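You operate a simulated robot arm through the tools that you are given. There is no shell and no other tool.

Carry out the task below with a simulated robot arm. There is one attempt and no reset: what you move stays moved.

Task
Swap the cardboard core on the spindle for the lining roll that the ticket names.
Fine: swing the keeper aside and back over the roll; the core goes in the core bin.

The check looks at the end state, three seconds after you hand in, the way a careful person would. Anything else that was tipped, shoved, dropped, spilled or broken makes it a failure.

Robot
A 7-joint arm with a fingered hand, fixed in place. Base frame: the origin is at the foot of the arm, x ahead of it, y to its left, z up. Lengths are in mm, angles in rad, forces in N, time in s.
Its first joint turns from -2.897 to 2.897 rad. Payload 4.7 kg.
The tool frame sits at the grasp point between the pads (the TCP): z along the fingers, y along the line on which they close. The tips reach 36 mm beyond it. Largest opening 120 mm; the body of the gripper starts 42 mm behind the TCP. The gripper is a hand of 5 fingers: y runs from the thumb to the fingers, the wrist lies at [-18, -122, -210] in the tool frame, and closing takes about 1.5 s.
Orientation is told as [roll, pitch, yaw] about the base's x, y, z axes, in that order, counted from this pose: with the fingers straight down and the wrist toward the robot, the tool's x, y and z point along [0, 1, 0], [1, 0, 0] and [0, 0, -1] of the base frame.

Tools
- The arm moves only by the tool step_arm. Its argument "motion" is a list of rows, each a list of 6 numbers: the shift along the tool's x, y, z in mm, then the turn, a rotation vector about the tool's x, y, z in degrees. In form: [[tx, ty, tz, ax, ay, az], ...]. A call has 1 to 20 rows; each row shifts and turns the commanded pose from where the row before left it, along the tool's axes as they then stand. "fingers" is the closure, from 0 (fully open) to 1 (shut), set as the call begins (left out, the last holds). Each row takes 0.2 s and may step no farther than 50 mm and 0.15 rad from the row before; otherwise, or with a gripper value out of range, the whole call is refused. Where a pose cannot be reached the arm comes as near as it can. A force on the tool above 40 N (or 10 N above the force at the start of the call, whichever is more), or a blocked arm, ends the call early, and 0.2 s more pass. The fingers move at their own pace (about 45 mm/s each) and stop on an object; they squeeze with about 30 N. The grip force told is the motor's: it shows also when the fingers shut on nothing. Time passes only in rows, and 0.2 s behind the last, so rows that do not move let the fingers close. It gives the time, the measured TCP pose, the force on the tool (base axes), the opening and the grip force at its end, in the units of the frame above (readings bear some noise), with the torque about the TCP (base axes, N m) and any sound that the robot's microphone picked up.
- Cameras (640 x 400 px; columns grow to the right, rows downward): "scene" is fixed at [220.7, -650.1, 1512.1]; the picture's right is [0.85, -0.53, 0.00], its down [-0.25, -0.40, -0.88] and it looks along [0.47, 0.75, -0.47] (base axes); focal length 350 px, centre (320, 200). "wrist" rides on the gripper at [73, -91, -143] in the tool frame; the picture's right is [-0.80, 0.28, -0.53], its down [-0.53, -0.73, 0.42] and it looks along [-0.27, 0.62, 0.74] (tool axes); focal length 234 px, centre (320, 200). There is no depth. A picture from a camera that has moved, and an enlarged one, comes with that camera's place and axes in the base frame and with its lens.
- grab_frame(camera): a new picture of that camera. The clock stands still meanwhile.
- set_fingers(index, middle, ring, little, thumb_bend, thumb_turn): sets how far each is bent, from 0 (flat) to 100 (curled in); at 30 the hand is open as for a grip, at 70 the pads meet at the TCP. One left out holds its place. A second passes; each finger stops where it meets its share of the squeeze, and holds until it gets a number again. A gripper value or a shape takes the hand back. It gives what a move gives, with no picture; readings hold the bend of each and the force on index, middle, ring, little, thumb and palm. thumb_turn goes from beside the hand (0) to across from the fingers (100), as for a grip.
- grasp_type(shape): the hand has 5 fingers and takes this shape, open, in about a second: jaw (thumb against the fingers, like two jaws); tri (thumb and two fingers); tip (a fingertip pinch); poke (one finger out to press); point (the index stretched); flat (the hand flat); cup (the hand cupped); fist (a fist). The gripper value then closes the fingers along that shape, each until it touches; the sizes above hold for jaw. It gives what a move gives, with no picture.
- inspect(camera, box): a new picture of the part [left, top, right, bottom] of that camera's present view, enlarged. The clock stands still meanwhile.
- close_job(): hands the job in; it is judged then, once.

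Places have to be worked out from the pictures, the camera data and where the tool is seen. Open the gripper and draw the arm clear of the work before you hand the job in, unless the task says otherwise.

The tools are called after "Emit:" as name(argument=value, ...) on one line, values as JSON. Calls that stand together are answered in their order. step_arm: Moves the arm, as the interface text tells. Its arguments: {"type":"object","properties":{"motion":{"type":"array"},"fingers":{"type":"number"}},"required":["motion"]} The other tools are called the same way: grasp_type (shape) gives the hand a shape; set_fingers (index, middle, ring, little, thumb_bend, thumb_turn) moves the fingers one by one; grab_frame (camera) takes a picture; inspect (camera, box) takes an enlarged picture of a part of a camera's view; close_job () hands the job in.

At the start:

```text
time: 0.0
ee_pos: [471.0, 167.6, 1246.7]
tcp_rot: [0.0, 0.0, 0.0]
ft_force: [-0.5, -0.5, -0.6]
ft_torque: [-0.03, 0.01, -0.03]
grip_width: 119.6
gripper_force: 0.1
shape: jaw
bend: [30.0, 30.0, 30.0, 30.0, 30.0, 98.0]
finger forces: [0.0, 0.0, 0.0, 0.0, 0.0, 0.0]
```

scene: 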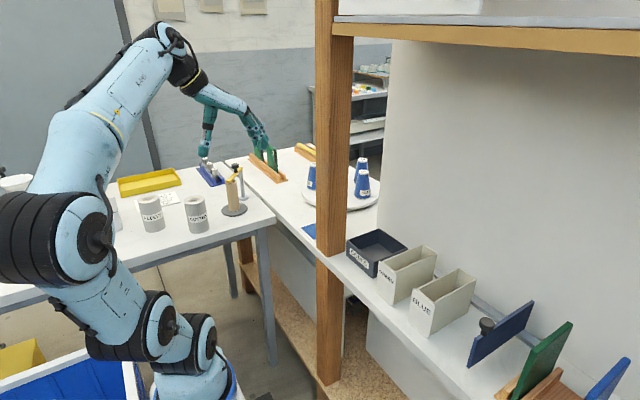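
wrist: 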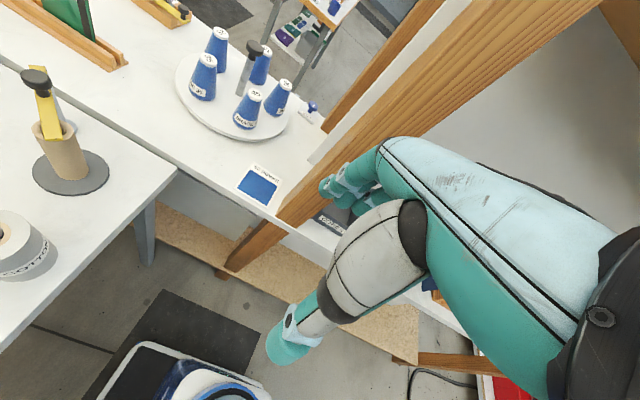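

I'll start by looking closely at the scene: the spindle with the core, the rolls, the bins and the ticket.

Emit:
inspect(camera="scene", box=[80, 120, 280, 245])

Emit:
inspect(camera="scene", box=[280, 130, 480, 255])

Emit:
inspect(camera="scene", box=[320, 210, 640, 400])

Emit:
inspect(camera="wrist", box=[0, 0, 320, 200])

```text
3.20 times, centred on (180, 182) of scene
camera zoom: at [220.7, -650.1, 1512.1], right [0.85, -0.53, 0.0], down [-0.25, -0.4, -0.88], along [0.47, 0.75, -0.47], focal length 1120 px, centre (768, 256)
```

zoom: 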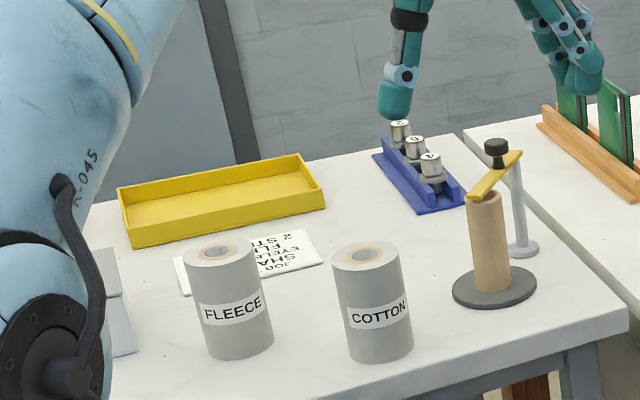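

```text
3.20 times, centred on (380, 192) of scene
camera zoom: at [220.7, -650.1, 1512.1], right [0.85, -0.53, 0.0], down [-0.25, -0.4, -0.88], along [0.47, 0.75, -0.47], focal length 1120 px, centre (128, 224)
```

zoom: 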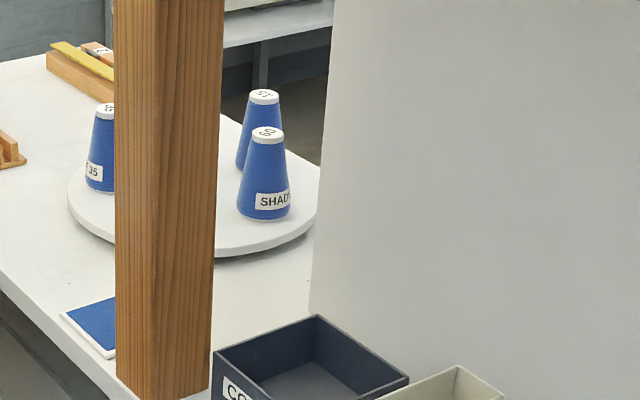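

```text
2.00 times, centred on (480, 305) of scene
camera zoom: at [220.7, -650.1, 1512.1], right [0.85, -0.53, 0.0], down [-0.25, -0.4, -0.88], along [0.47, 0.75, -0.47], focal length 700 px, centre (0, -10)
```

zoom: 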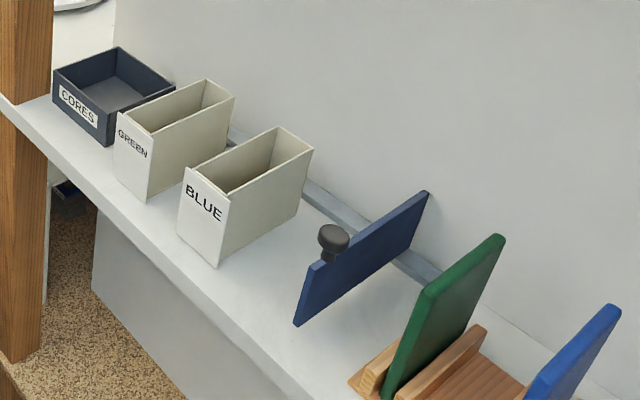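

```text
2.00 times, centred on (160, 100) of wrist
camera zoom: at [380.3, 240.5, 1390.2], right [0.28, -0.8, 0.53], down [-0.73, -0.53, -0.42], along [0.62, -0.27, -0.74], focal length 468 px, centre (640, 400)
```

zoom: 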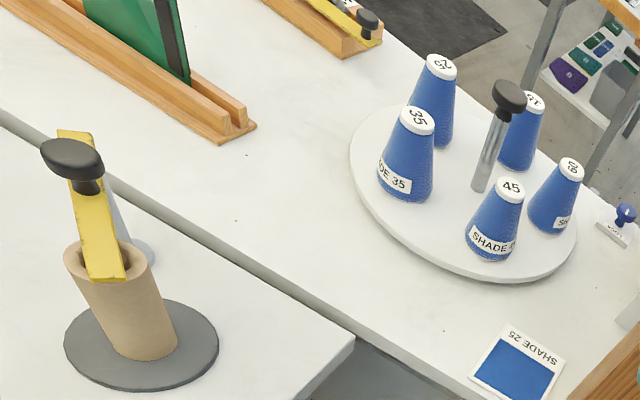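

The ticket lies behind the two rolls and is partly hidden; I'll zoom in to read it.

Emit:
inspect(camera="scene", box=[125, 180, 190, 220])

Emit:
inspect(camera="scene", box=[210, 150, 260, 225])

Emit:
inspect(camera="wrist", box=[0, 50, 160, 320])

Emit:
inspect(camera="scene", box=[0, 160, 130, 300])

```text
9.85 times, centred on (158, 200) of scene
camera zoom: at [220.7, -650.1, 1512.1], right [0.85, -0.53, 0.0], down [-0.25, -0.4, -0.88], along [0.47, 0.75, -0.47], focal length 3448 px, centre (1920, 200)
```

zoom: 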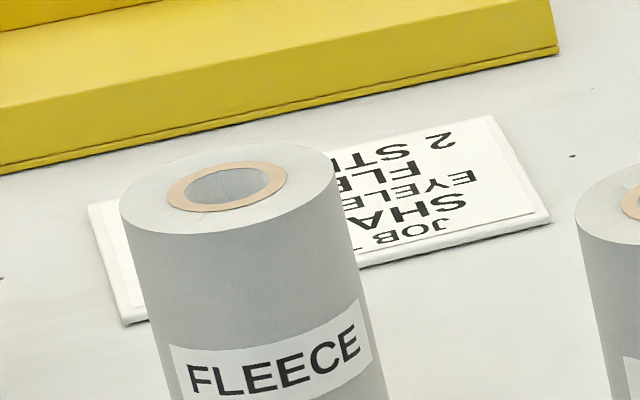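

```text
5.33 times, centred on (235, 188) of scene
camera zoom: at [220.7, -650.1, 1512.1], right [0.85, -0.53, 0.0], down [-0.25, -0.4, -0.88], along [0.47, 0.75, -0.47], focal length 1868 px, centre (773, 267)
```

zoom: 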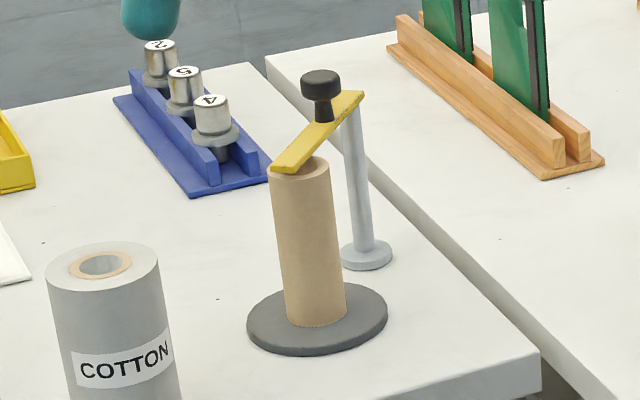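

```text
1.48 times, centred on (80, 185) of wrist
camera zoom: at [380.3, 240.5, 1390.2], right [0.28, -0.8, 0.53], down [-0.73, -0.53, -0.42], along [0.62, -0.27, -0.74], focal length 347 px, centre (676, 222)
```

zoom: 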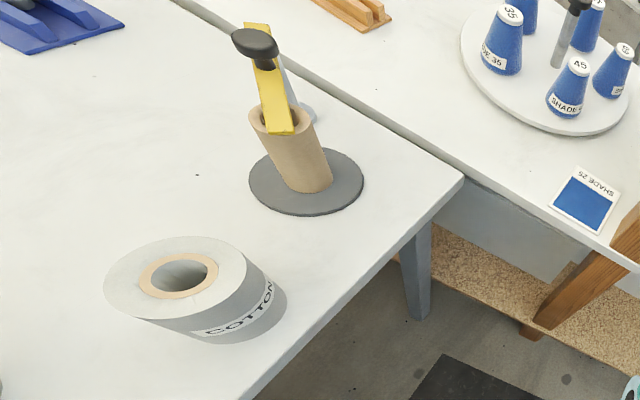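

```text
2.86 times, centred on (65, 230) of scene
camera zoom: at [220.7, -650.1, 1512.1], right [0.85, -0.53, 0.0], down [-0.25, -0.4, -0.88], along [0.47, 0.75, -0.47], focal length 1000 px, centre (1049, 114)
```

zoom: 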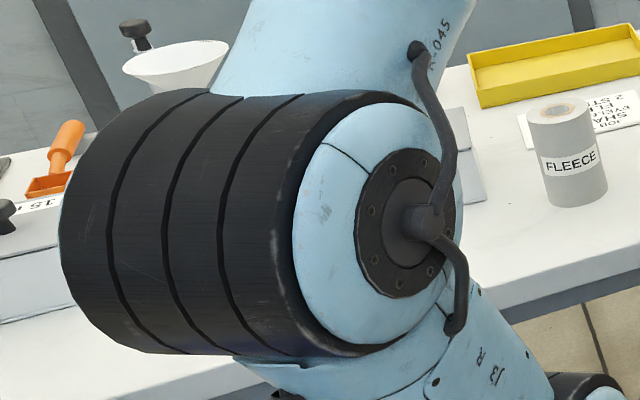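

The ticket (upside down in this view) seems to read JOB / SHADE.. / EYELET.. / FLE.. / 2 ST.., so probably FLEECE, but I want a clear view. From triangulation the spindle is near (560, 519) with the table top at about z=847. I'll move the hand left and high over the table with a yaw of 45° so the wrist camera can see it.

Emit:
step_arm(motion=[[31.6, -9.75, 15, 0, 0, 0], [31.6, -9.75, 15, 0, 0, 0], [31.6, -9.75, 15, 0, 0, 0], [31.6, -9.75, 15, 0, 0, 0], [31.6, -9.75, 15, 0, 0, 0], [31.6, -9.75, 15, 0, 0, 0], [31.6, -9.75, 15, 0, 0, 0], [31.6, -9.75, 15, 0, 0, 0], [0, 0, 0, 0, 0, -7.5], [0, 0, 0, 0, 0, -7.5], [0, 0, 0, 0, 0, -7.5], [0, 0, 0, 0, 0, -7.5], [0, 0, 0, 0, 0, -7.5], [0, 0, 0, 0, 0, -7.5]])

Emit:
grab_frame(camera="wrist")

Emit:
grab_frame(camera="scene")

```text
time: 3.0
ee_pos: [393.1, 421.4, 1126.4]
tcp_rot: [0.0, 0.0, 0.786]
ft_force: [0.2, -0.7, 0.5]
ft_torque: [-0.02, -0.02, -0.01]
grip_width: 119.6
gripper_force: 0.1
shape: jaw
bend: [30.0, 30.0, 30.0, 30.0, 30.0, 98.0]
finger forces: [0.0, 0.0, 0.0, 0.0, 0.0, 0.0]
```

```text
taken
camera wrist: at [278.0, 407.5, 1270.3], right [0.77, -0.37, 0.53], down [-0.14, -0.89, -0.42], along [0.63, 0.25, -0.74], focal length 234 px, centre (320, 200)
```

wrist: 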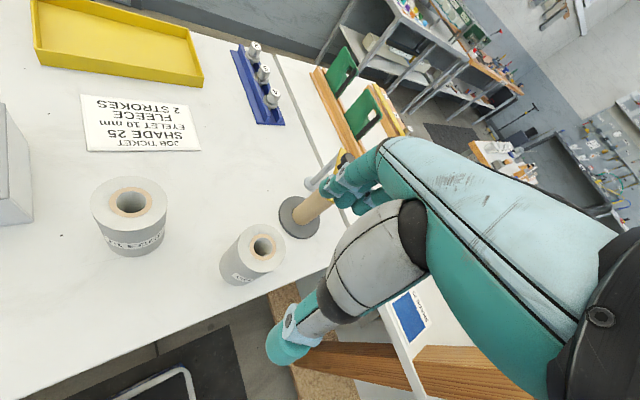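

```text
taken
```

scene: 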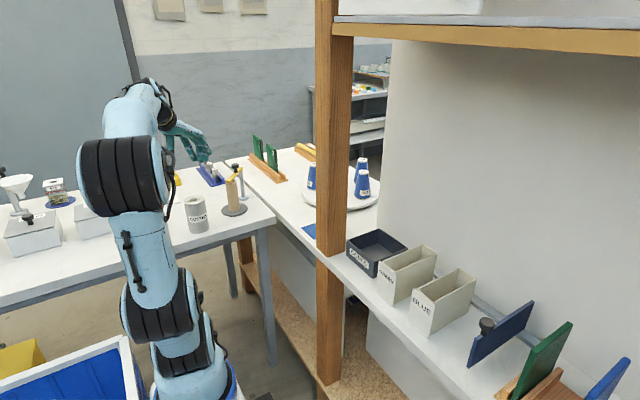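

The ticket reads SHADE 25 / EYELET 10 mm / FLEECE / 2 STROKES, so FLEECE is the roll to mount. Next I'll measure the roll, the spindle and the keeper more closely.

Emit:
inspect(camera="wrist", box=[70, 160, 190, 270])

Emit:
inspect(camera="wrist", box=[210, 140, 370, 290])

Emit:
inspect(camera="scene", box=[330, 215, 450, 290])

Emit:
inspect(camera="scene", box=[180, 150, 270, 250])

```text
3.64 times, centred on (130, 215) of wrist
camera zoom: at [278.0, 407.5, 1270.3], right [0.77, -0.37, 0.53], down [-0.14, -0.89, -0.42], along [0.63, 0.25, -0.74], focal length 852 px, centre (1011, 146)
```

zoom: 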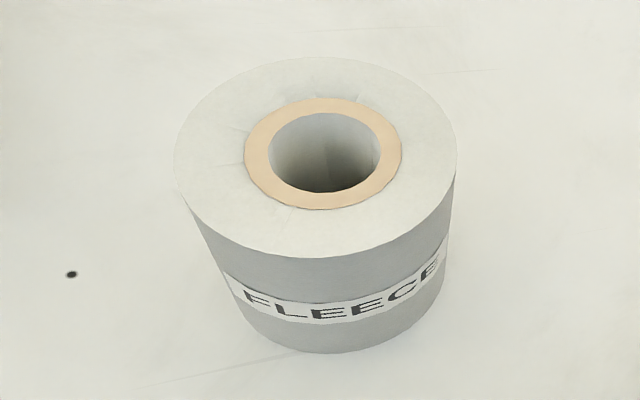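

```text
2.67 times, centred on (290, 215) of wrist
camera zoom: at [278.0, 407.5, 1270.3], right [0.77, -0.37, 0.53], down [-0.14, -0.89, -0.42], along [0.63, 0.25, -0.74], focal length 624 px, centre (400, 160)
```

zoom: 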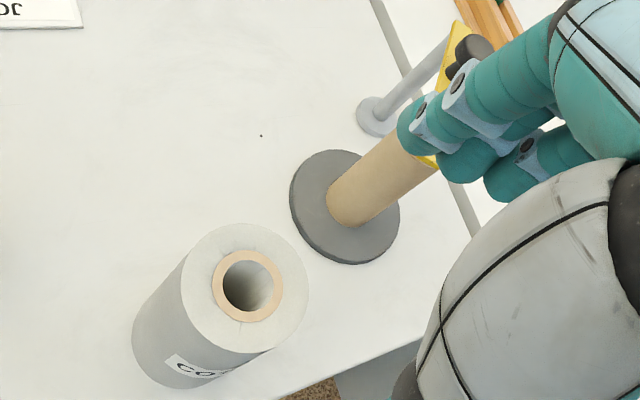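

```text
5.33 times, centred on (390, 252) of scene
camera zoom: at [220.7, -650.1, 1512.1], right [0.85, -0.53, 0.0], down [-0.25, -0.4, -0.88], along [0.47, 0.75, -0.47], focal length 1868 px, centre (-53, -80)
```

zoom: 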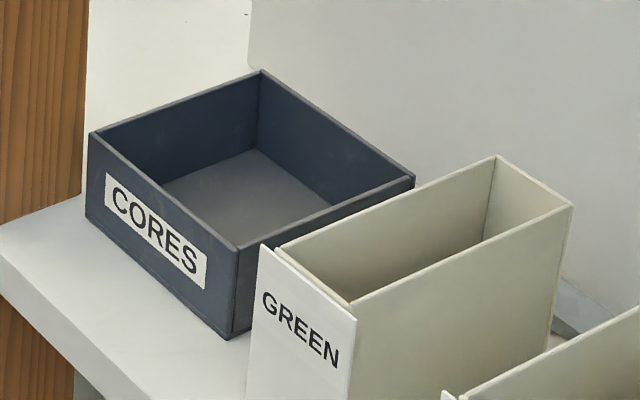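

```text
4.00 times, centred on (225, 200) of scene
camera zoom: at [220.7, -650.1, 1512.1], right [0.85, -0.53, 0.0], down [-0.25, -0.4, -0.88], along [0.47, 0.75, -0.47], focal length 1401 px, centre (700, 200)
```

zoom: 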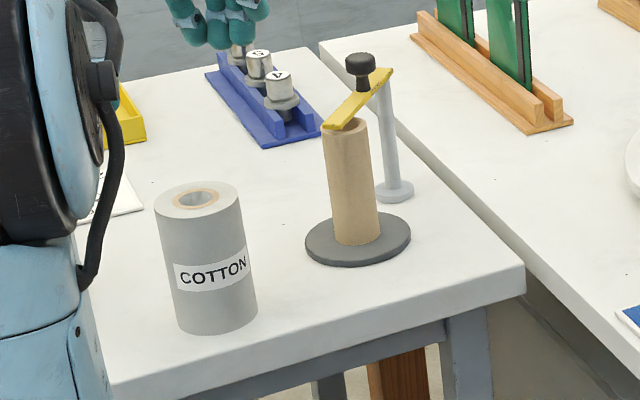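

The newest frame confirms FLEECE. I estimate the FLEECE roll at (282, 551) with its top at z≈957, the spindle at (563, 518), the keeper post at (634, 600), the knob at (598, 562, top 1007), and the core bin around (825, -3). I'll look at the hand and the other objects in the scene view to learn the finger geometry.

Emit:
inspect(camera="scene", box=[130, 70, 290, 190])

Emit:
inspect(camera="wrist", box=[220, 100, 480, 380])

```text
3.33 times, centred on (210, 130) of scene
camera zoom: at [220.7, -650.1, 1512.1], right [0.85, -0.53, 0.0], down [-0.25, -0.4, -0.88], along [0.47, 0.75, -0.47], focal length 1167 px, centre (687, 433)
```

zoom: 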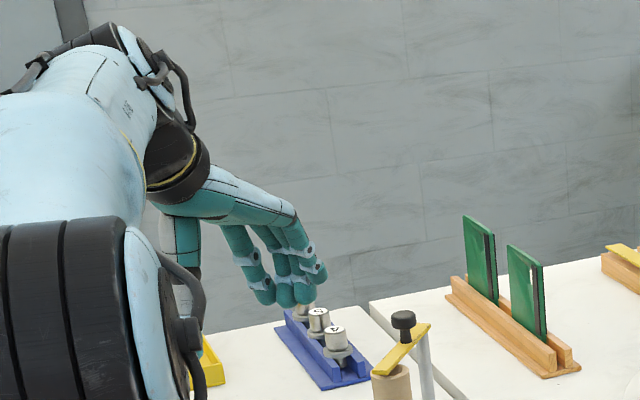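

```text
1.43 times, centred on (350, 240) of wrist
camera zoom: at [278.0, 407.5, 1270.3], right [0.77, -0.37, 0.53], down [-0.14, -0.89, -0.42], along [0.63, 0.25, -0.74], focal length 334 px, centre (277, 143)
```

zoom: 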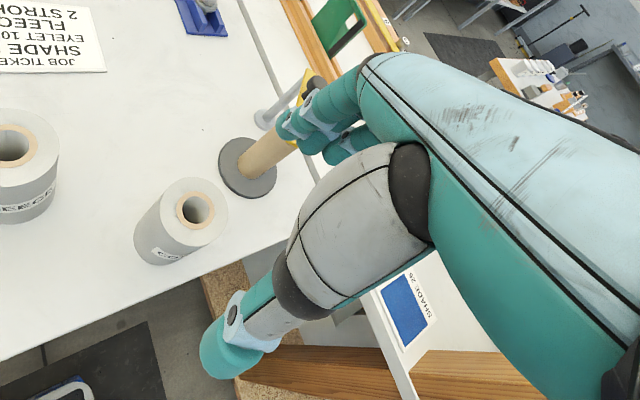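

The hand has a human shape, with fingers ahead and the thumb toward the wrist. I plan to cage the keeper knob between thumb and fingers and swing it anticlockwise about its post. First I move high above the knob and turn to yaw ≈ -37° so the closing line lies along the swing direction.

Emit:
step_arm(motion=[[-7.54, 40.9, 4, 0, 0, 0], [-7.54, 40.9, 4, 0, 0, 0], [-7.54, 40.9, 4, 0, 0, 0], [-7.54, 40.9, 4, 0, 0, 0], [-7.54, 40.9, 4, 0, 0, 0], [-7.54, 40.9, 4, 0, 0, 0], [0, 0, 0, 0, 0, 7.5], [0, 0, 0, 0, 0, 7.5], [0, 0, 0, 0, 0, 7.5], [0, 0, 0, 0, 0, 7.5], [0, 0, 0, 0, 0, 7.5], [0, 0, 0, 0, 0, 7.5], [0, 0, 0, 0, 0, 7.5], [0, 0, 0, 0, 0, 7.5], [0, 0, 0, 0, 0, 7.5], [0, 0, 0, 0, 0, 7.5], [0, 0, 0, 0, 0, 7.5]])

Emit:
grab_frame(camera="wrist")

Emit:
inspect(camera="scene", box=[110, 70, 310, 220])

```text
time: 6.6
ee_pos: [598.4, 562.5, 1101.9]
tcp_rot: [-0.001, -0.001, -0.658]
ft_force: [-0.7, -0.3, 0.7]
ft_torque: [0.04, 0.02, 0.0]
grip_width: 119.8
gripper_force: 0.0
shape: jaw
bend: [30.0, 30.0, 30.0, 30.0, 30.0, 98.0]
finger forces: [0.1, 0.0, 0.1, 0.0, 0.1, 0.0]
```

```text
taken
camera wrist: at [570.9, 675.8, 1246.4], right [-0.27, -0.81, 0.53], down [-0.9, 0.03, -0.42], along [0.33, -0.59, -0.74], focal length 234 px, centre (320, 200)
```

wrist: 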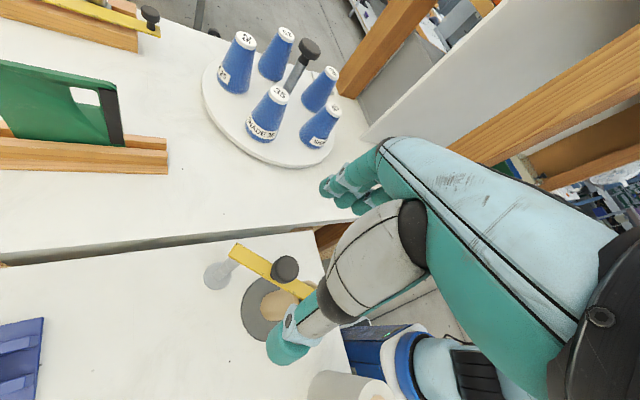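

```text
2.67 times, centred on (210, 145) of scene
camera zoom: at [220.7, -650.1, 1512.1], right [0.85, -0.53, 0.0], down [-0.25, -0.4, -0.88], along [0.47, 0.75, -0.47], focal length 934 px, centre (613, 347)
```

zoom: 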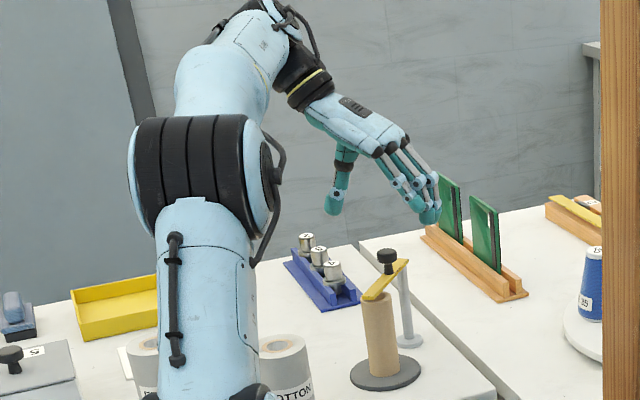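

The closer view puts the knob near (598, 558), the post at (627, 592) and the spindle axis near (561, 517). I'll narrow the fingers to a cage about 45 mm wide while still above it, then check.

Emit:
step_arm(motion=[[-4.6, 2.3, 0, 0, 0, 0], [0, 0, 20, 0, 0, 0], [0, 0, 0, 0, 0, 0], [0, 0, 0, 0, 0, 0], [0, 0, 0, 0, 0, 0], [0, 0, 0, 0, 0, 0], [0, 0, 0, 0, 0, 0]], fingers=0.6)

Emit:
grab_frame(camera="wrist")

Emit:
inspect(camera="scene", box=[190, 110, 290, 220])

```text
time: 8.2
ee_pos: [596.7, 557.5, 1082.1]
tcp_rot: [0.0, 0.0, -0.654]
ft_force: [0.6, 0.0, 0.4]
ft_torque: [-0.05, 0.01, 0.01]
grip_width: 48.5
gripper_force: 0.1
shape: jaw
bend: [74.0, 49.0, 46.0, 44.0, 73.0, 100.0]
finger forces: [0.0, 0.0, 0.1, 0.0, 0.0, 0.0]
```

```text
taken
camera wrist: at [569.6, 670.4, 1225.7], right [-0.27, -0.81, 0.53], down [-0.91, 0.02, -0.42], along [0.33, -0.59, -0.74], focal length 234 px, centre (320, 200)
```

wrist: 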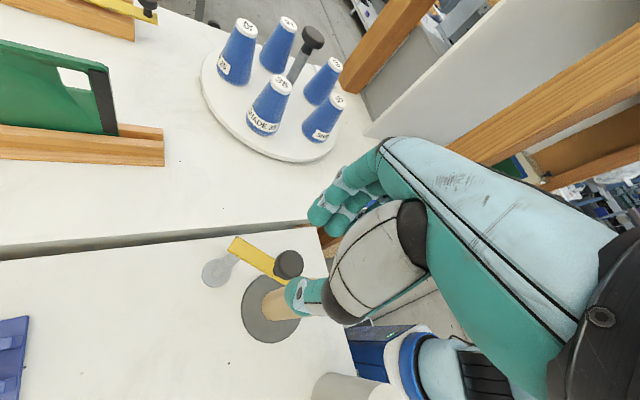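

```text
3.64 times, centred on (240, 165) of scene
camera zoom: at [220.7, -650.1, 1512.1], right [0.85, -0.53, 0.0], down [-0.25, -0.4, -0.88], along [0.47, 0.75, -0.47], focal length 1273 px, centre (611, 327)
```

zoom: 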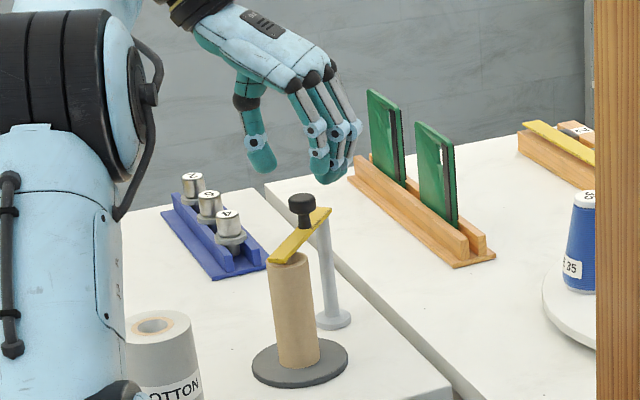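

The cage is about 48 mm wide and the knob lies between thumb and fingers. I'll lower to about z=1026 so the fingertips flank the knob cap but stay above the keeper arm.

Emit:
step_arm(motion=[[0, 0, 14, 0, 0, 0], [0, 0, 14, 0, 0, 0], [0, 0, 14, 0, 0, 0], [0, 0, 14, 0, 0, 0]])

Emit:
inspect(camera="wrist", box=[180, 140, 440, 380])

Emit:
inspect(camera="scene", box=[190, 130, 290, 220])

```text
time: 9.2
ee_pos: [596.3, 559.5, 1025.2]
tcp_rot: [0.0, 0.001, -0.656]
ft_force: [-0.4, -0.1, -0.3]
ft_torque: [0.04, 0.04, -0.02]
grip_width: 48.5
gripper_force: 0.0
shape: jaw
bend: [74.0, 49.0, 46.0, 44.0, 73.0, 100.0]
finger forces: [0.1, 0.1, 0.0, 0.0, 0.0, 0.0]
```

```text
1.67 times, centred on (310, 260) of wrist
camera zoom: at [569.1, 671.4, 1169.4], right [-0.27, -0.81, 0.53], down [-0.91, 0.03, -0.42], along [0.33, -0.59, -0.74], focal length 390 px, centre (337, 100)
```

zoom: 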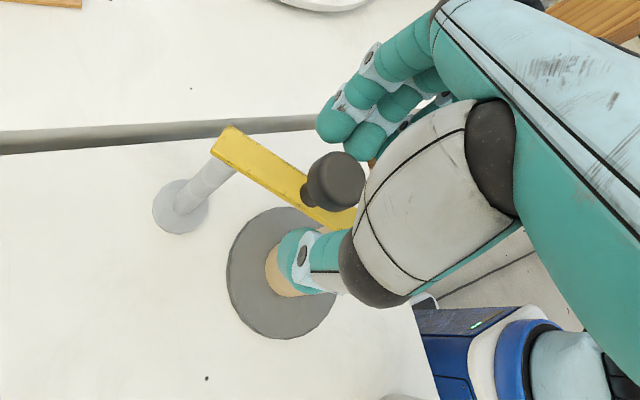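

```text
4.44 times, centred on (240, 175) of scene
camera zoom: at [220.7, -650.1, 1512.1], right [0.85, -0.53, 0.0], down [-0.25, -0.4, -0.88], along [0.47, 0.75, -0.47], focal length 1556 px, centre (676, 311)
```

zoom: 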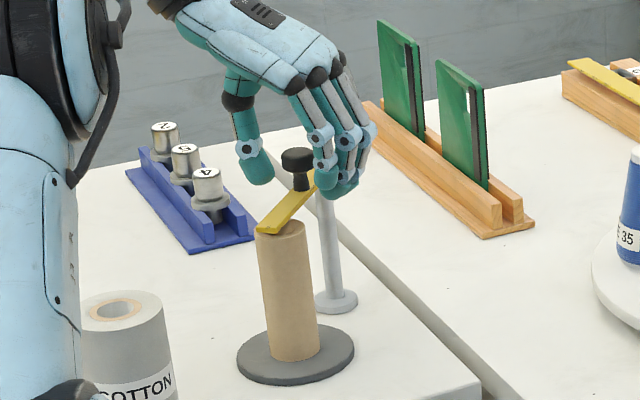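

The knob at about (597, 555) is inside the cage, and the post axis is about (626, 591), giving a swing radius of roughly 46 mm. I'll centre on the knob and swing anticlockwise in small arc steps, turning the hand with it.

Emit:
step_arm(motion=[[-2.5, 3.6, 0, 0, 0, 0], [0.45, 6.4, 0, 0, 0, -8], [0.45, 6.4, 0, 0, 0, -8], [0.45, 6.4, 0, 0, 0, -8], [0.45, 6.4, 0, 0, 0, -8], [0.45, 6.4, 0, 0, 0, -8], [0, 0, 0, 0, 0, 0]])

Emit:
inspect(camera="wrist", box=[180, 140, 440, 380])

Emit:
inspect(camera="scene", box=[190, 130, 290, 220])

```text
time: 10.8
ee_pos: [627.9, 543.4, 1026.6]
tcp_rot: [-0.001, -0.001, 0.042]
ft_force: [-2.5, -2.5, -0.3]
ft_torque: [-0.05, 0.06, 0.11]
grip_width: 51.0
gripper_force: 0.1
shape: jaw
bend: [74.0, 49.0, 46.0, 44.0, 71.0, 100.0]
finger forces: [0.1, 0.1, 0.1, 0.1, 3.4, 0.1]
```

```text
1.67 times, centred on (310, 260) of wrist
camera zoom: at [535.2, 612.5, 1170.4], right [0.31, -0.79, 0.53], down [-0.71, -0.56, -0.42], along [0.63, -0.24, -0.74], focal length 390 px, centre (337, 100)
```

zoom: 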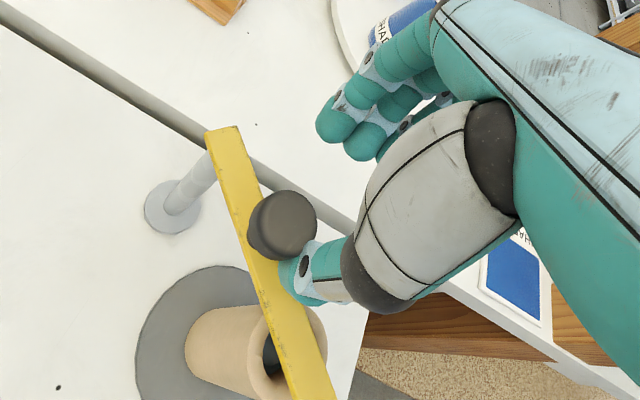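

```text
4.44 times, centred on (240, 175) of scene
camera zoom: at [220.7, -650.1, 1512.1], right [0.85, -0.53, 0.0], down [-0.25, -0.4, -0.88], along [0.47, 0.75, -0.47], focal length 1556 px, centre (676, 311)
```

zoom: 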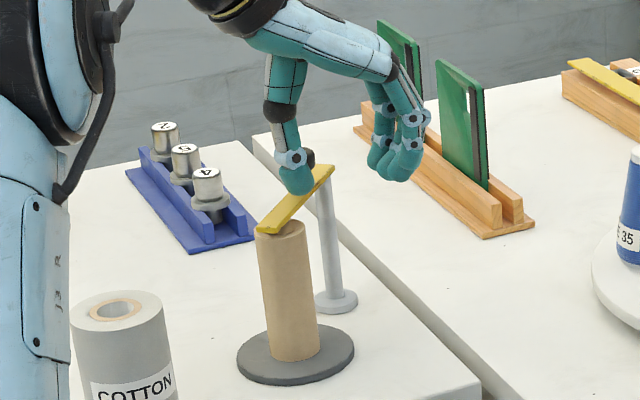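

The keeper did not move: the knob is still at (598, 557), and the thumb slid past it with only about 3 N. The hinge has friction, so I'll lift, re-centre over the knob at yaw ≈ -40°, and grip it properly this time.

Emit:
step_arm(motion=[[0, 0, -25, 0, 0, 0], [0, 0, -25, 0, 0, 0], [14.3, -29.3, 0, 0, 0, 0], [0, 0, 0, 0, 0, 8.4], [0, 0, 0, 0, 0, 8.4], [0, 0, 0, 0, 0, 8.4], [0, 0, 0, 0, 0, 8.4], [0, 0, 0, 0, 0, 8.4], [0, 0, 0, 0, 0, 0]])

Emit:
inspect(camera="wrist", box=[180, 140, 440, 380])

```text
time: 12.8
ee_pos: [599.8, 556.2, 1077.3]
tcp_rot: [-0.002, 0.001, -0.69]
ft_force: [0.6, -0.4, 0.1]
ft_torque: [0.0, 0.02, -0.04]
grip_width: 48.2
gripper_force: 0.0
shape: jaw
bend: [74.0, 49.0, 46.0, 44.0, 73.0, 100.0]
finger forces: [0.0, 0.1, 0.0, 0.0, 0.0, 0.0]
```

```text
1.67 times, centred on (310, 260) of wrist
camera zoom: at [575.7, 670.7, 1219.8], right [-0.3, -0.8, 0.53], down [-0.9, 0.06, -0.42], along [0.31, -0.6, -0.74], focal length 390 px, centre (337, 100)
```

zoom: 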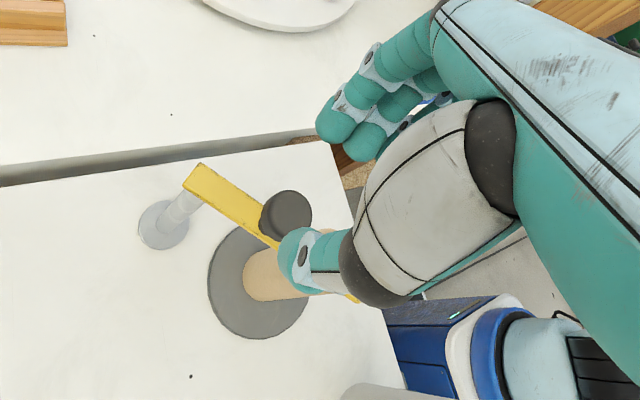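

The TCP is within about 2 mm of the knob axis. I'll descend to z≈1022 and close onto the knob.

Emit:
step_arm(motion=[[-1.4, -2.1, 15, 0, 0, 0], [0, 0, 15, 0, 0, 0], [0, 0, 15, 0, 0, 0], [0, 0, 10, 0, 0, 0], [0, 0, 0, 0, 0, 0]])

Emit:
step_arm(motion=[[0, 0, 0, 0, 0, 0], [0, 0, 0, 0, 0, 0], [0, 0, 0, 0, 0, 0], [0, 0, 0, 0, 0, 0], [0, 0, 0, 0, 0, 0]], fingers=0.9)

Emit:
inspect(camera="wrist", box=[180, 140, 440, 380])

Emit:
inspect(camera="scene", box=[190, 130, 290, 220])

```text
time: 14.0
ee_pos: [596.3, 557.6, 1020.3]
tcp_rot: [0.0, 0.001, -0.69]
ft_force: [-0.5, 0.0, 0.4]
ft_torque: [-0.01, -0.01, 0.01]
grip_width: 48.3
gripper_force: 0.0
shape: jaw
bend: [74.0, 49.0, 46.0, 44.0, 73.0, 100.0]
finger forces: [0.0, 0.0, 0.0, 0.0, 0.0, 0.0]
```

```text
time: 15.2
ee_pos: [596.5, 557.7, 1020.3]
tcp_rot: [0.001, 0.0, -0.691]
ft_force: [-2.5, 0.4, 0.7]
ft_torque: [0.01, 0.03, 0.01]
grip_width: 12.9
gripper_force: 0.0
shape: jaw
bend: [72.0, 64.0, 63.0, 61.0, 72.0, 100.0]
finger forces: [0.0, 0.0, 0.0, 0.1, 2.9, 0.1]
```

```text
1.67 times, centred on (310, 260) of wrist
camera zoom: at [571.7, 671.5, 1163.9], right [-0.3, -0.8, 0.53], down [-0.9, 0.06, -0.42], along [0.31, -0.6, -0.74], focal length 390 px, centre (337, 100)
```

zoom: 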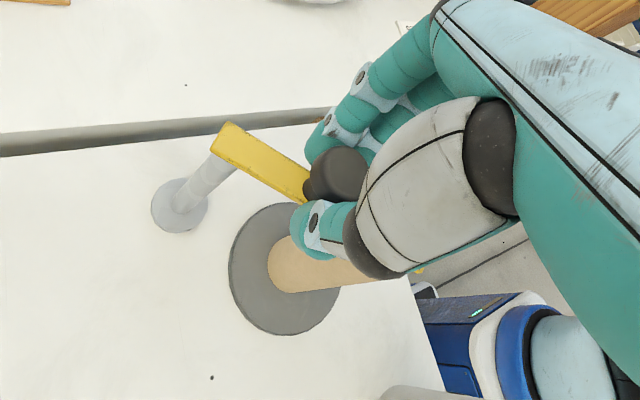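

```text
4.44 times, centred on (240, 175) of scene
camera zoom: at [220.7, -650.1, 1512.1], right [0.85, -0.53, 0.0], down [-0.25, -0.4, -0.88], along [0.47, 0.75, -0.47], focal length 1556 px, centre (676, 311)
```

zoom: 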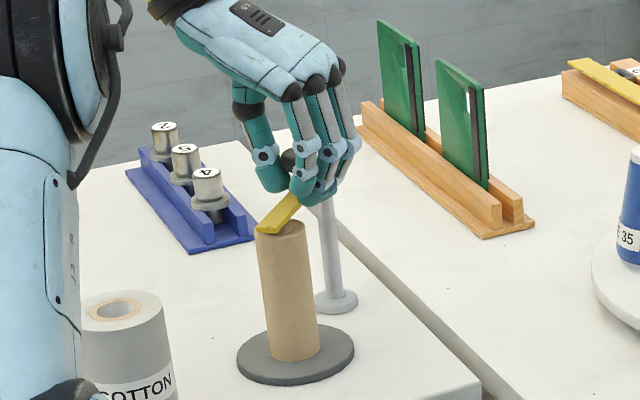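

The thumb touches at about 3 N, but the index has not reached the knob yet. I'll close fully and let the grip settle.

Emit:
step_arm(motion=[[0, 0, 0, 0, 0, 0], [0, 0, 0, 0, 0, 0], [0, 0, 0, 0, 0, 0], [0, 0, 0, 0, 0, 0], [0, 0, 0, 0, 0, 0]], fingers=1.0)

Emit:
inspect(camera="wrist", box=[180, 140, 440, 380])

Emit:
inspect(camera="scene", box=[205, 150, 265, 200])

```text
time: 16.4
ee_pos: [595.4, 558.4, 1019.5]
tcp_rot: [-0.001, 0.0, -0.688]
ft_force: [-8.8, 0.9, -11.8]
ft_torque: [-0.3, -0.08, 0.07]
grip_width: 14.3
gripper_force: 29.5
shape: jaw
bend: [72.0, 67.0, 70.0, 70.0, 74.0, 100.0]
finger forces: [14.3, 8.5, 0.1, 0.0, 29.6, 0.0]
```

```text
1.67 times, centred on (310, 260) of wrist
camera zoom: at [571.7, 672.0, 1162.7], right [-0.3, -0.8, 0.53], down [-0.9, 0.06, -0.42], along [0.31, -0.6, -0.74], focal length 390 px, centre (337, 100)
```

zoom: 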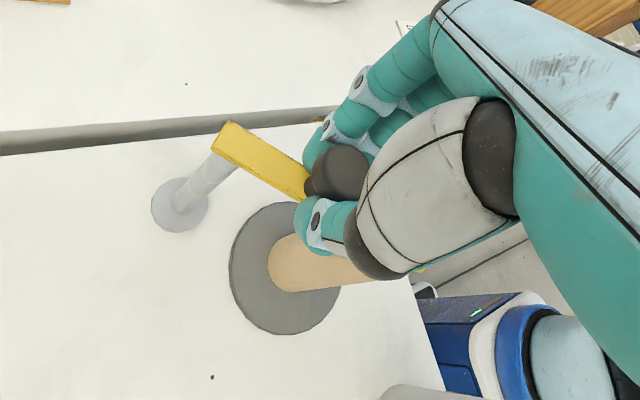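

```text
8.00 times, centred on (235, 175) of scene
camera zoom: at [220.7, -650.1, 1512.1], right [0.85, -0.53, 0.0], down [-0.25, -0.4, -0.88], along [0.47, 0.75, -0.47], focal length 2801 px, centre (1000, 400)
```

zoom: 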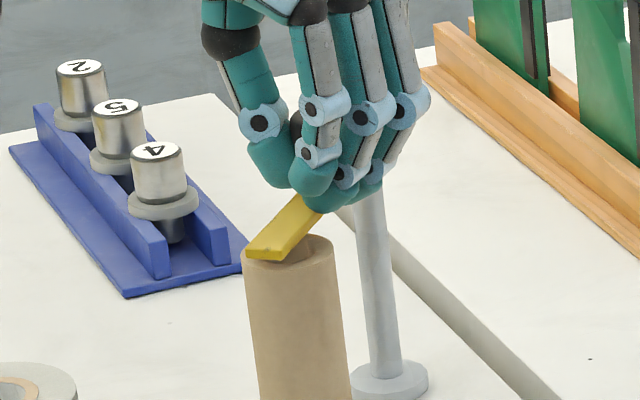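

The knob is now firmly gripped (thumb 30 N against index and middle). I'll try the anticlockwise arc in a few small steps and watch the force and the keeper.

Emit:
step_arm(motion=[[0.2, 3.2, 0, 0, 0, -4], [0.2, 3.2, 0, 0, 0, -4], [0.2, 3.2, 0, 0, 0, -4], [0.2, 3.2, 0, 0, 0, -4]])

Emit:
inspect(camera="wrist", box=[180, 140, 440, 380])

Emit:
inspect(camera="scene", box=[205, 150, 265, 200])

```text
time: 17.3
ee_pos: [601.9, 555.2, 1018.6]
tcp_rot: [-0.003, 0.006, -0.466]
ft_force: [-26.8, 16.5, -4.9]
ft_torque: [0.19, 0.47, -0.05]
grip_width: 16.5
gripper_force: 29.9
shape: jaw
bend: [72.0, 72.0, 70.0, 70.0, 73.0, 100.0]
finger forces: [9.2, 0.0, 0.1, 0.0, 35.2, 0.0]
stopped in row 4: the force on the tool passed its limit at 40 N (the readings are from after the stop); the commanded pose is now the measured one
```

```text
1.67 times, centred on (310, 260) of wrist
camera zoom: at [553.8, 659.6, 1162.9], right [-0.11, -0.84, 0.52], down [-0.9, -0.15, -0.42], along [0.43, -0.52, -0.74], focal length 390 px, centre (337, 100)
```

zoom: 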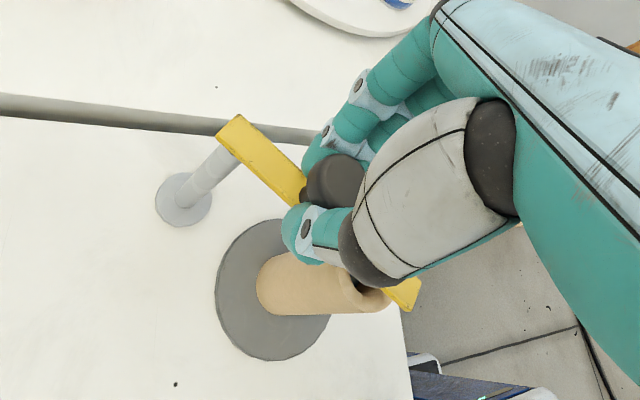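

```text
8.00 times, centred on (235, 175) of scene
camera zoom: at [220.7, -650.1, 1512.1], right [0.85, -0.53, 0.0], down [-0.25, -0.4, -0.88], along [0.47, 0.75, -0.47], focal length 2801 px, centre (1000, 400)
```

zoom: 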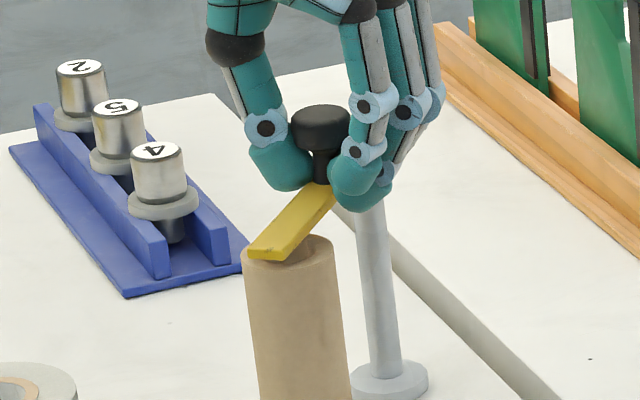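

Anticlockwise is blocked: the force passed 40 N with the keeper unmoved, so there is a stop that way. The grip still holds the knob, so I'll ease off and try gently the other way (clockwise, toward -x, +y).

Emit:
step_arm(motion=[[0.9, -3.9, 0, 0, 0, 0], [0.9, -3.9, 0, 0, 0, 0], [0.9, -3.9, 0, 0, 0, 0], [0.9, -3.9, 0, 0, 0, 0], [1.2, -3.8, 0, 0, 0, 0]])

Emit:
inspect(camera="wrist", box=[180, 140, 440, 380])

Emit:
inspect(camera="scene", box=[205, 150, 265, 200])

```text
time: 18.5
ee_pos: [589.4, 565.1, 1020.3]
tcp_rot: [-0.001, 0.001, -0.47]
ft_force: [-4.8, -20.5, -5.3]
ft_torque: [-1.04, -0.62, -0.61]
grip_width: 13.5
gripper_force: 29.8
shape: jaw
bend: [72.0, 72.0, 70.0, 70.0, 74.0, 100.0]
finger forces: [52.1, 4.2, 0.0, 0.0, 29.5, 0.0]
```

```text
1.67 times, centred on (310, 260) of wrist
camera zoom: at [541.1, 670.9, 1164.1], right [-0.11, -0.84, 0.53], down [-0.9, -0.14, -0.42], along [0.43, -0.52, -0.74], focal length 390 px, centre (337, 100)
```

zoom: 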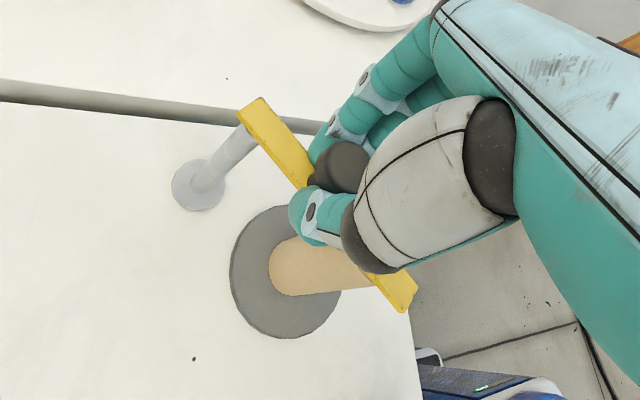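

```text
8.00 times, centred on (235, 175) of scene
camera zoom: at [220.7, -650.1, 1512.1], right [0.85, -0.53, 0.0], down [-0.25, -0.4, -0.88], along [0.47, 0.75, -0.47], focal length 2801 px, centre (1000, 400)
```

zoom: 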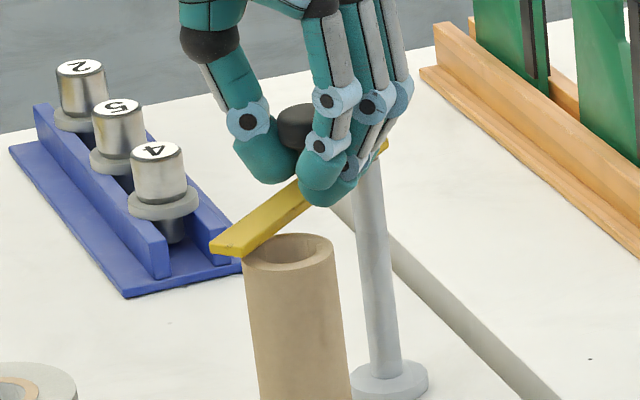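

Clockwise works: the keeper swung off the core by about 12°. To push it the rest of the way with the hand in a natural posture, I'll release, lift, turn to yaw ≈ +105° and grip the knob again.

Emit:
step_arm(motion=[[0, 0, 0, 0, 0, 0], [0, 0, 0, 0, 0, 0], [0, 0, 0, 0, 0, 0], [0, 0, 0, 0, 0, 0], [0, 0, -20, 0, 0, 0], [0, 0, -25, 0, 0, 0], [0, 0, -25, 0, 0, 0]], fingers=0.5)

Emit:
step_arm(motion=[[0, 0, 0, 0, 0, -7.8], [0, 0, 0, 0, 0, -7.8], [0, 0, 0, 0, 0, -7.8], [0, 0, 0, 0, 0, -7.8], [0, 0, 0, 0, 0, -7.8], [0, 0, 0, 0, 0, -7.8], [0, 0, 0, 0, 0, -7.8], [0, 0, 0, 0, 0, -7.8], [0, 0, 0, 0, 0, -7.8], [0, 0, 0, 0, 0, -7.8], [0, 0, 0, 0, 0, -7.8], [0, 0, 0, 0, 0, -7.8], [0, 0, 0, 0, 0, -7.8], [0, 0, 0, 0, 0, -7.8], [0, 0, 0, 0, 0, -7.8], [0, 0, 0, 0, 0, -7.8], [0, 0, 0, 0, 0, -7.8]])

Emit:
grab_frame(camera="wrist")

Emit:
inspect(camera="scene", box=[170, 90, 290, 220])

```text
time: 20.1
ee_pos: [590.0, 566.3, 1088.9]
tcp_rot: [0.0, 0.002, -0.47]
ft_force: [0.0, 0.0, -0.2]
ft_torque: [0.0, 0.03, -0.02]
grip_width: 59.6
gripper_force: 0.1
shape: jaw
bend: [74.0, 45.0, 42.0, 41.0, 71.0, 100.0]
finger forces: [0.0, 0.1, 0.0, 0.0, 0.1, 0.0]
```

```text
time: 23.7
ee_pos: [589.0, 564.4, 1089.8]
tcp_rot: [0.004, -0.005, 1.848]
ft_force: [0.2, 0.2, 0.1]
ft_torque: [-0.01, -0.01, 0.0]
grip_width: 59.6
gripper_force: 0.0
shape: jaw
bend: [74.0, 45.0, 42.0, 40.0, 71.0, 100.0]
finger forces: [0.0, 0.0, 0.1, 0.0, 0.0, 0.0]
```

```text
taken
camera wrist: at [545.1, 456.9, 1233.4], right [0.7, 0.49, 0.52], down [0.71, -0.56, -0.43], along [0.08, 0.67, -0.74], focal length 234 px, centre (320, 200)
```

wrist: 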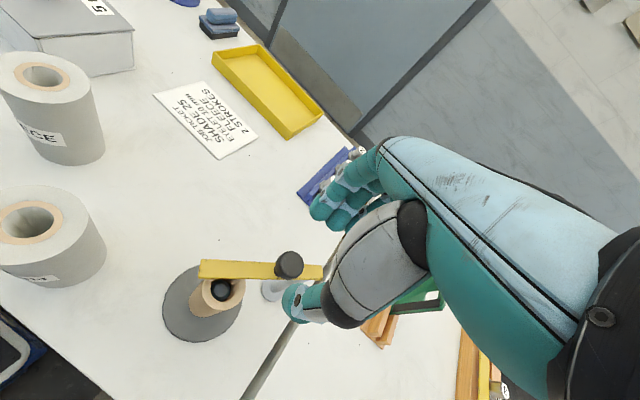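

```text
3.08 times, centred on (230, 155) of scene
camera zoom: at [220.7, -650.1, 1512.1], right [0.85, -0.53, 0.0], down [-0.25, -0.4, -0.88], along [0.47, 0.75, -0.47], focal length 1077 px, centre (597, 338)
```

zoom: 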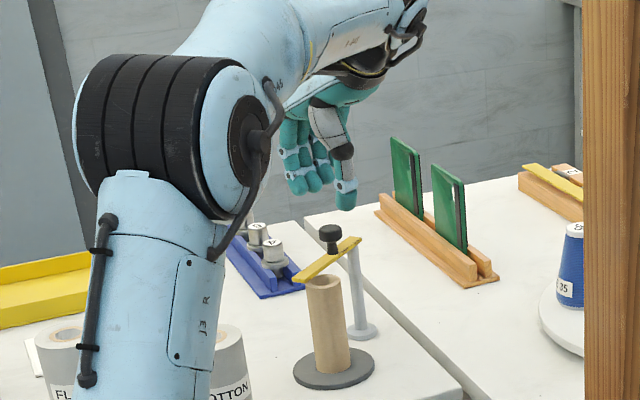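

Now I see the knob at about (592, 567) and the pin inside the core near (563, 516). I'll centre on the knob, descend to z≈1029 and grip it from this side.

Emit:
step_arm(motion=[[-3.7, 2.0, 10, 0, 0, 0], [0, 0, 15, 0, 0, 0], [0, 0, 15, 0, 0, 0], [0, 0, 12, 0, 0, 0], [0, 0, 8, 0, 0, 0], [0, 0, 0, 0, 0, 0]])

Emit:
inspect(camera="wrist", box=[180, 140, 440, 380])

Emit:
inspect(camera="scene", box=[195, 130, 275, 220])

```text
time: 25.1
ee_pos: [592.2, 569.6, 1029.5]
tcp_rot: [0.004, -0.002, 1.846]
ft_force: [0.1, -0.7, -0.2]
ft_torque: [0.0, 0.03, -0.02]
grip_width: 59.8
gripper_force: 0.1
shape: jaw
bend: [74.0, 45.0, 42.0, 40.0, 71.0, 100.0]
finger forces: [0.0, 0.0, 0.1, 0.0, 0.1, 0.1]
```

```text
1.67 times, centred on (310, 260) of wrist
camera zoom: at [548.3, 460.2, 1173.2], right [0.7, 0.49, 0.52], down [0.71, -0.56, -0.43], along [0.09, 0.67, -0.74], focal length 390 px, centre (337, 100)
```

zoom: 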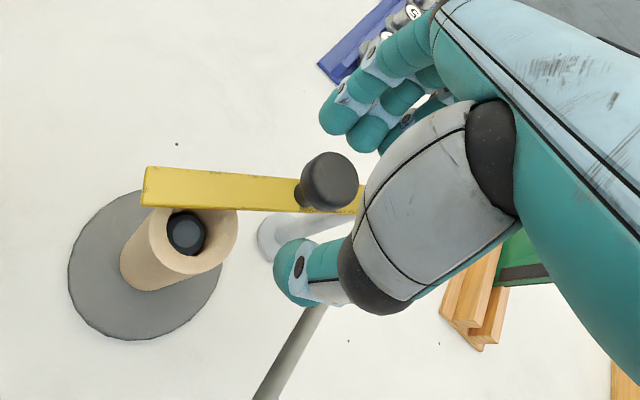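

```text
4.44 times, centred on (235, 175) of scene
camera zoom: at [220.7, -650.1, 1512.1], right [0.85, -0.53, 0.0], down [-0.25, -0.4, -0.88], along [0.47, 0.75, -0.47], focal length 1556 px, centre (698, 311)
```

zoom: 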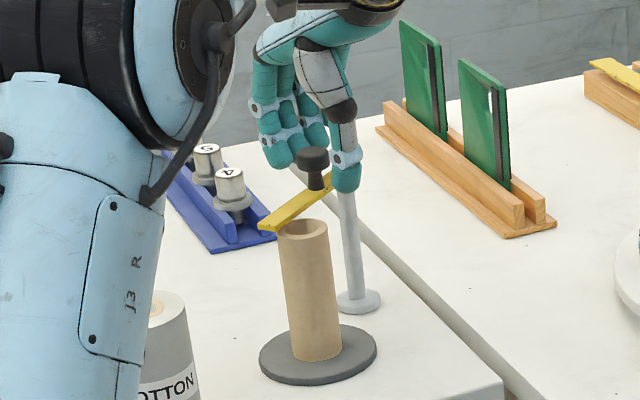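

The knob sits between thumb and fingers at (592, 568). Closing on it now.

Emit:
step_arm(motion=[[0, 0, 0, 0, 0, 0], [0, 0, 0, 0, 0, 0], [0, 0, 0, 0, 0, 0], [0, 0, 0, 0, 0, 0], [0, 0, 0, 0, 0, 0], [0, 0, 0, 0, 0, 0], [0, 0, 0, 0, 0, 0], [0, 0, 0, 0, 0, 0], [0, 0, 0, 0, 0, 0]], fingers=1.0)

Emit:
inspect(camera="wrist", box=[180, 140, 440, 380])

```text
time: 27.1
ee_pos: [592.6, 568.9, 1029.2]
tcp_rot: [0.004, -0.002, 1.844]
ft_force: [-0.7, -3.5, -11.2]
ft_torque: [-0.1, 0.04, -0.04]
grip_width: 16.3
gripper_force: 29.7
shape: jaw
bend: [72.0, 70.0, 70.0, 70.0, 75.0, 100.0]
finger forces: [15.5, 6.2, 0.1, 0.0, 25.5, 0.0]
```

```text
1.67 times, centred on (310, 260) of wrist
camera zoom: at [548.7, 460.4, 1172.5], right [0.7, 0.49, 0.52], down [0.71, -0.56, -0.43], along [0.09, 0.67, -0.74], focal length 390 px, centre (337, 100)
```

zoom: 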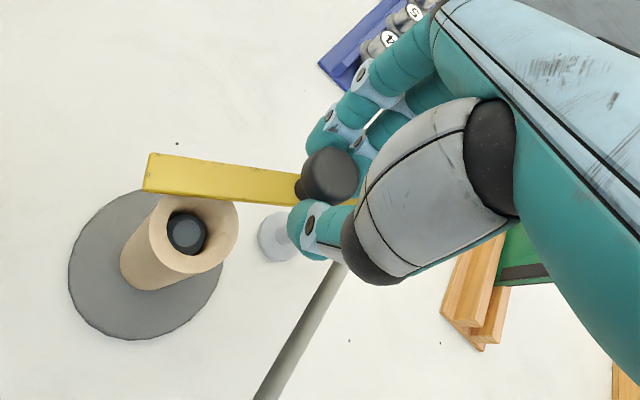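

The grip on the knob is firm (25–30 N). I'll swing it clockwise along a 42 mm arc with the hand turning along.

Emit:
step_arm(motion=[[1.1, 4.26, 0, 0, 0, 6], [1.1, 4.26, 0, 0, 0, 6], [1.1, 4.26, 0, 0, 0, 6], [1.1, 4.26, 0, 0, 0, 6], [0, 0, 0, 0, 0, 0]])

Emit:
inspect(camera="wrist", box=[180, 140, 440, 380])

Emit:
inspect(camera="scene", box=[195, 130, 275, 220])

```text
time: 28.3
ee_pos: [585.9, 584.2, 1029.6]
tcp_rot: [0.006, 0.001, 1.426]
ft_force: [-7.3, -2.1, -16.4]
ft_torque: [-0.06, 0.11, -0.01]
grip_width: 16.1
gripper_force: 30.0
shape: jaw
bend: [72.0, 70.0, 70.0, 70.0, 75.0, 100.0]
finger forces: [16.5, 5.4, 0.0, 0.1, 25.5, 0.0]
```

```text
1.67 times, centred on (310, 260) of wrist
camera zoom: at [501.6, 504.3, 1173.1], right [0.84, 0.16, 0.52], down [0.42, -0.8, -0.43], along [0.35, 0.58, -0.74], focal length 390 px, centre (337, 100)
```

zoom: 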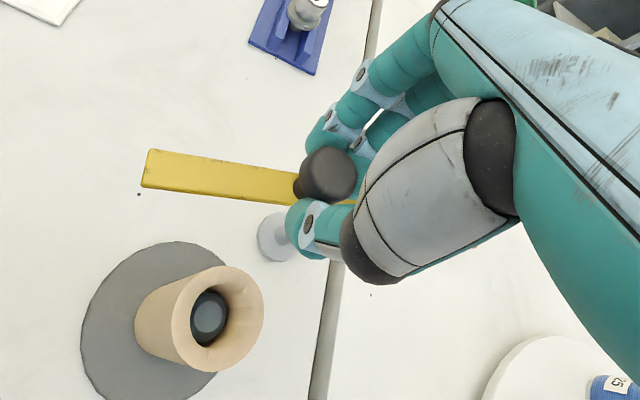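

```text
4.44 times, centred on (235, 175) of scene
camera zoom: at [220.7, -650.1, 1512.1], right [0.85, -0.53, 0.0], down [-0.25, -0.4, -0.88], along [0.47, 0.75, -0.47], focal length 1556 px, centre (698, 311)
```

zoom: 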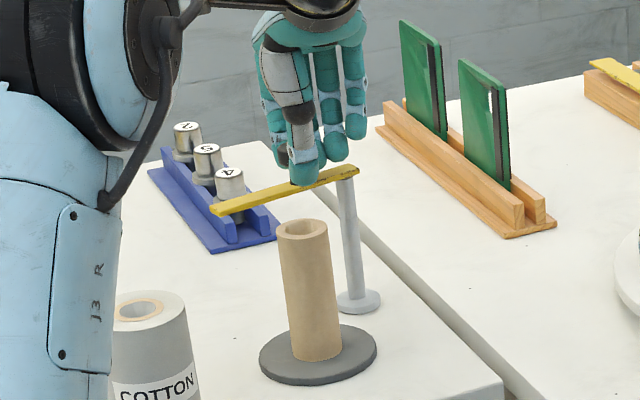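

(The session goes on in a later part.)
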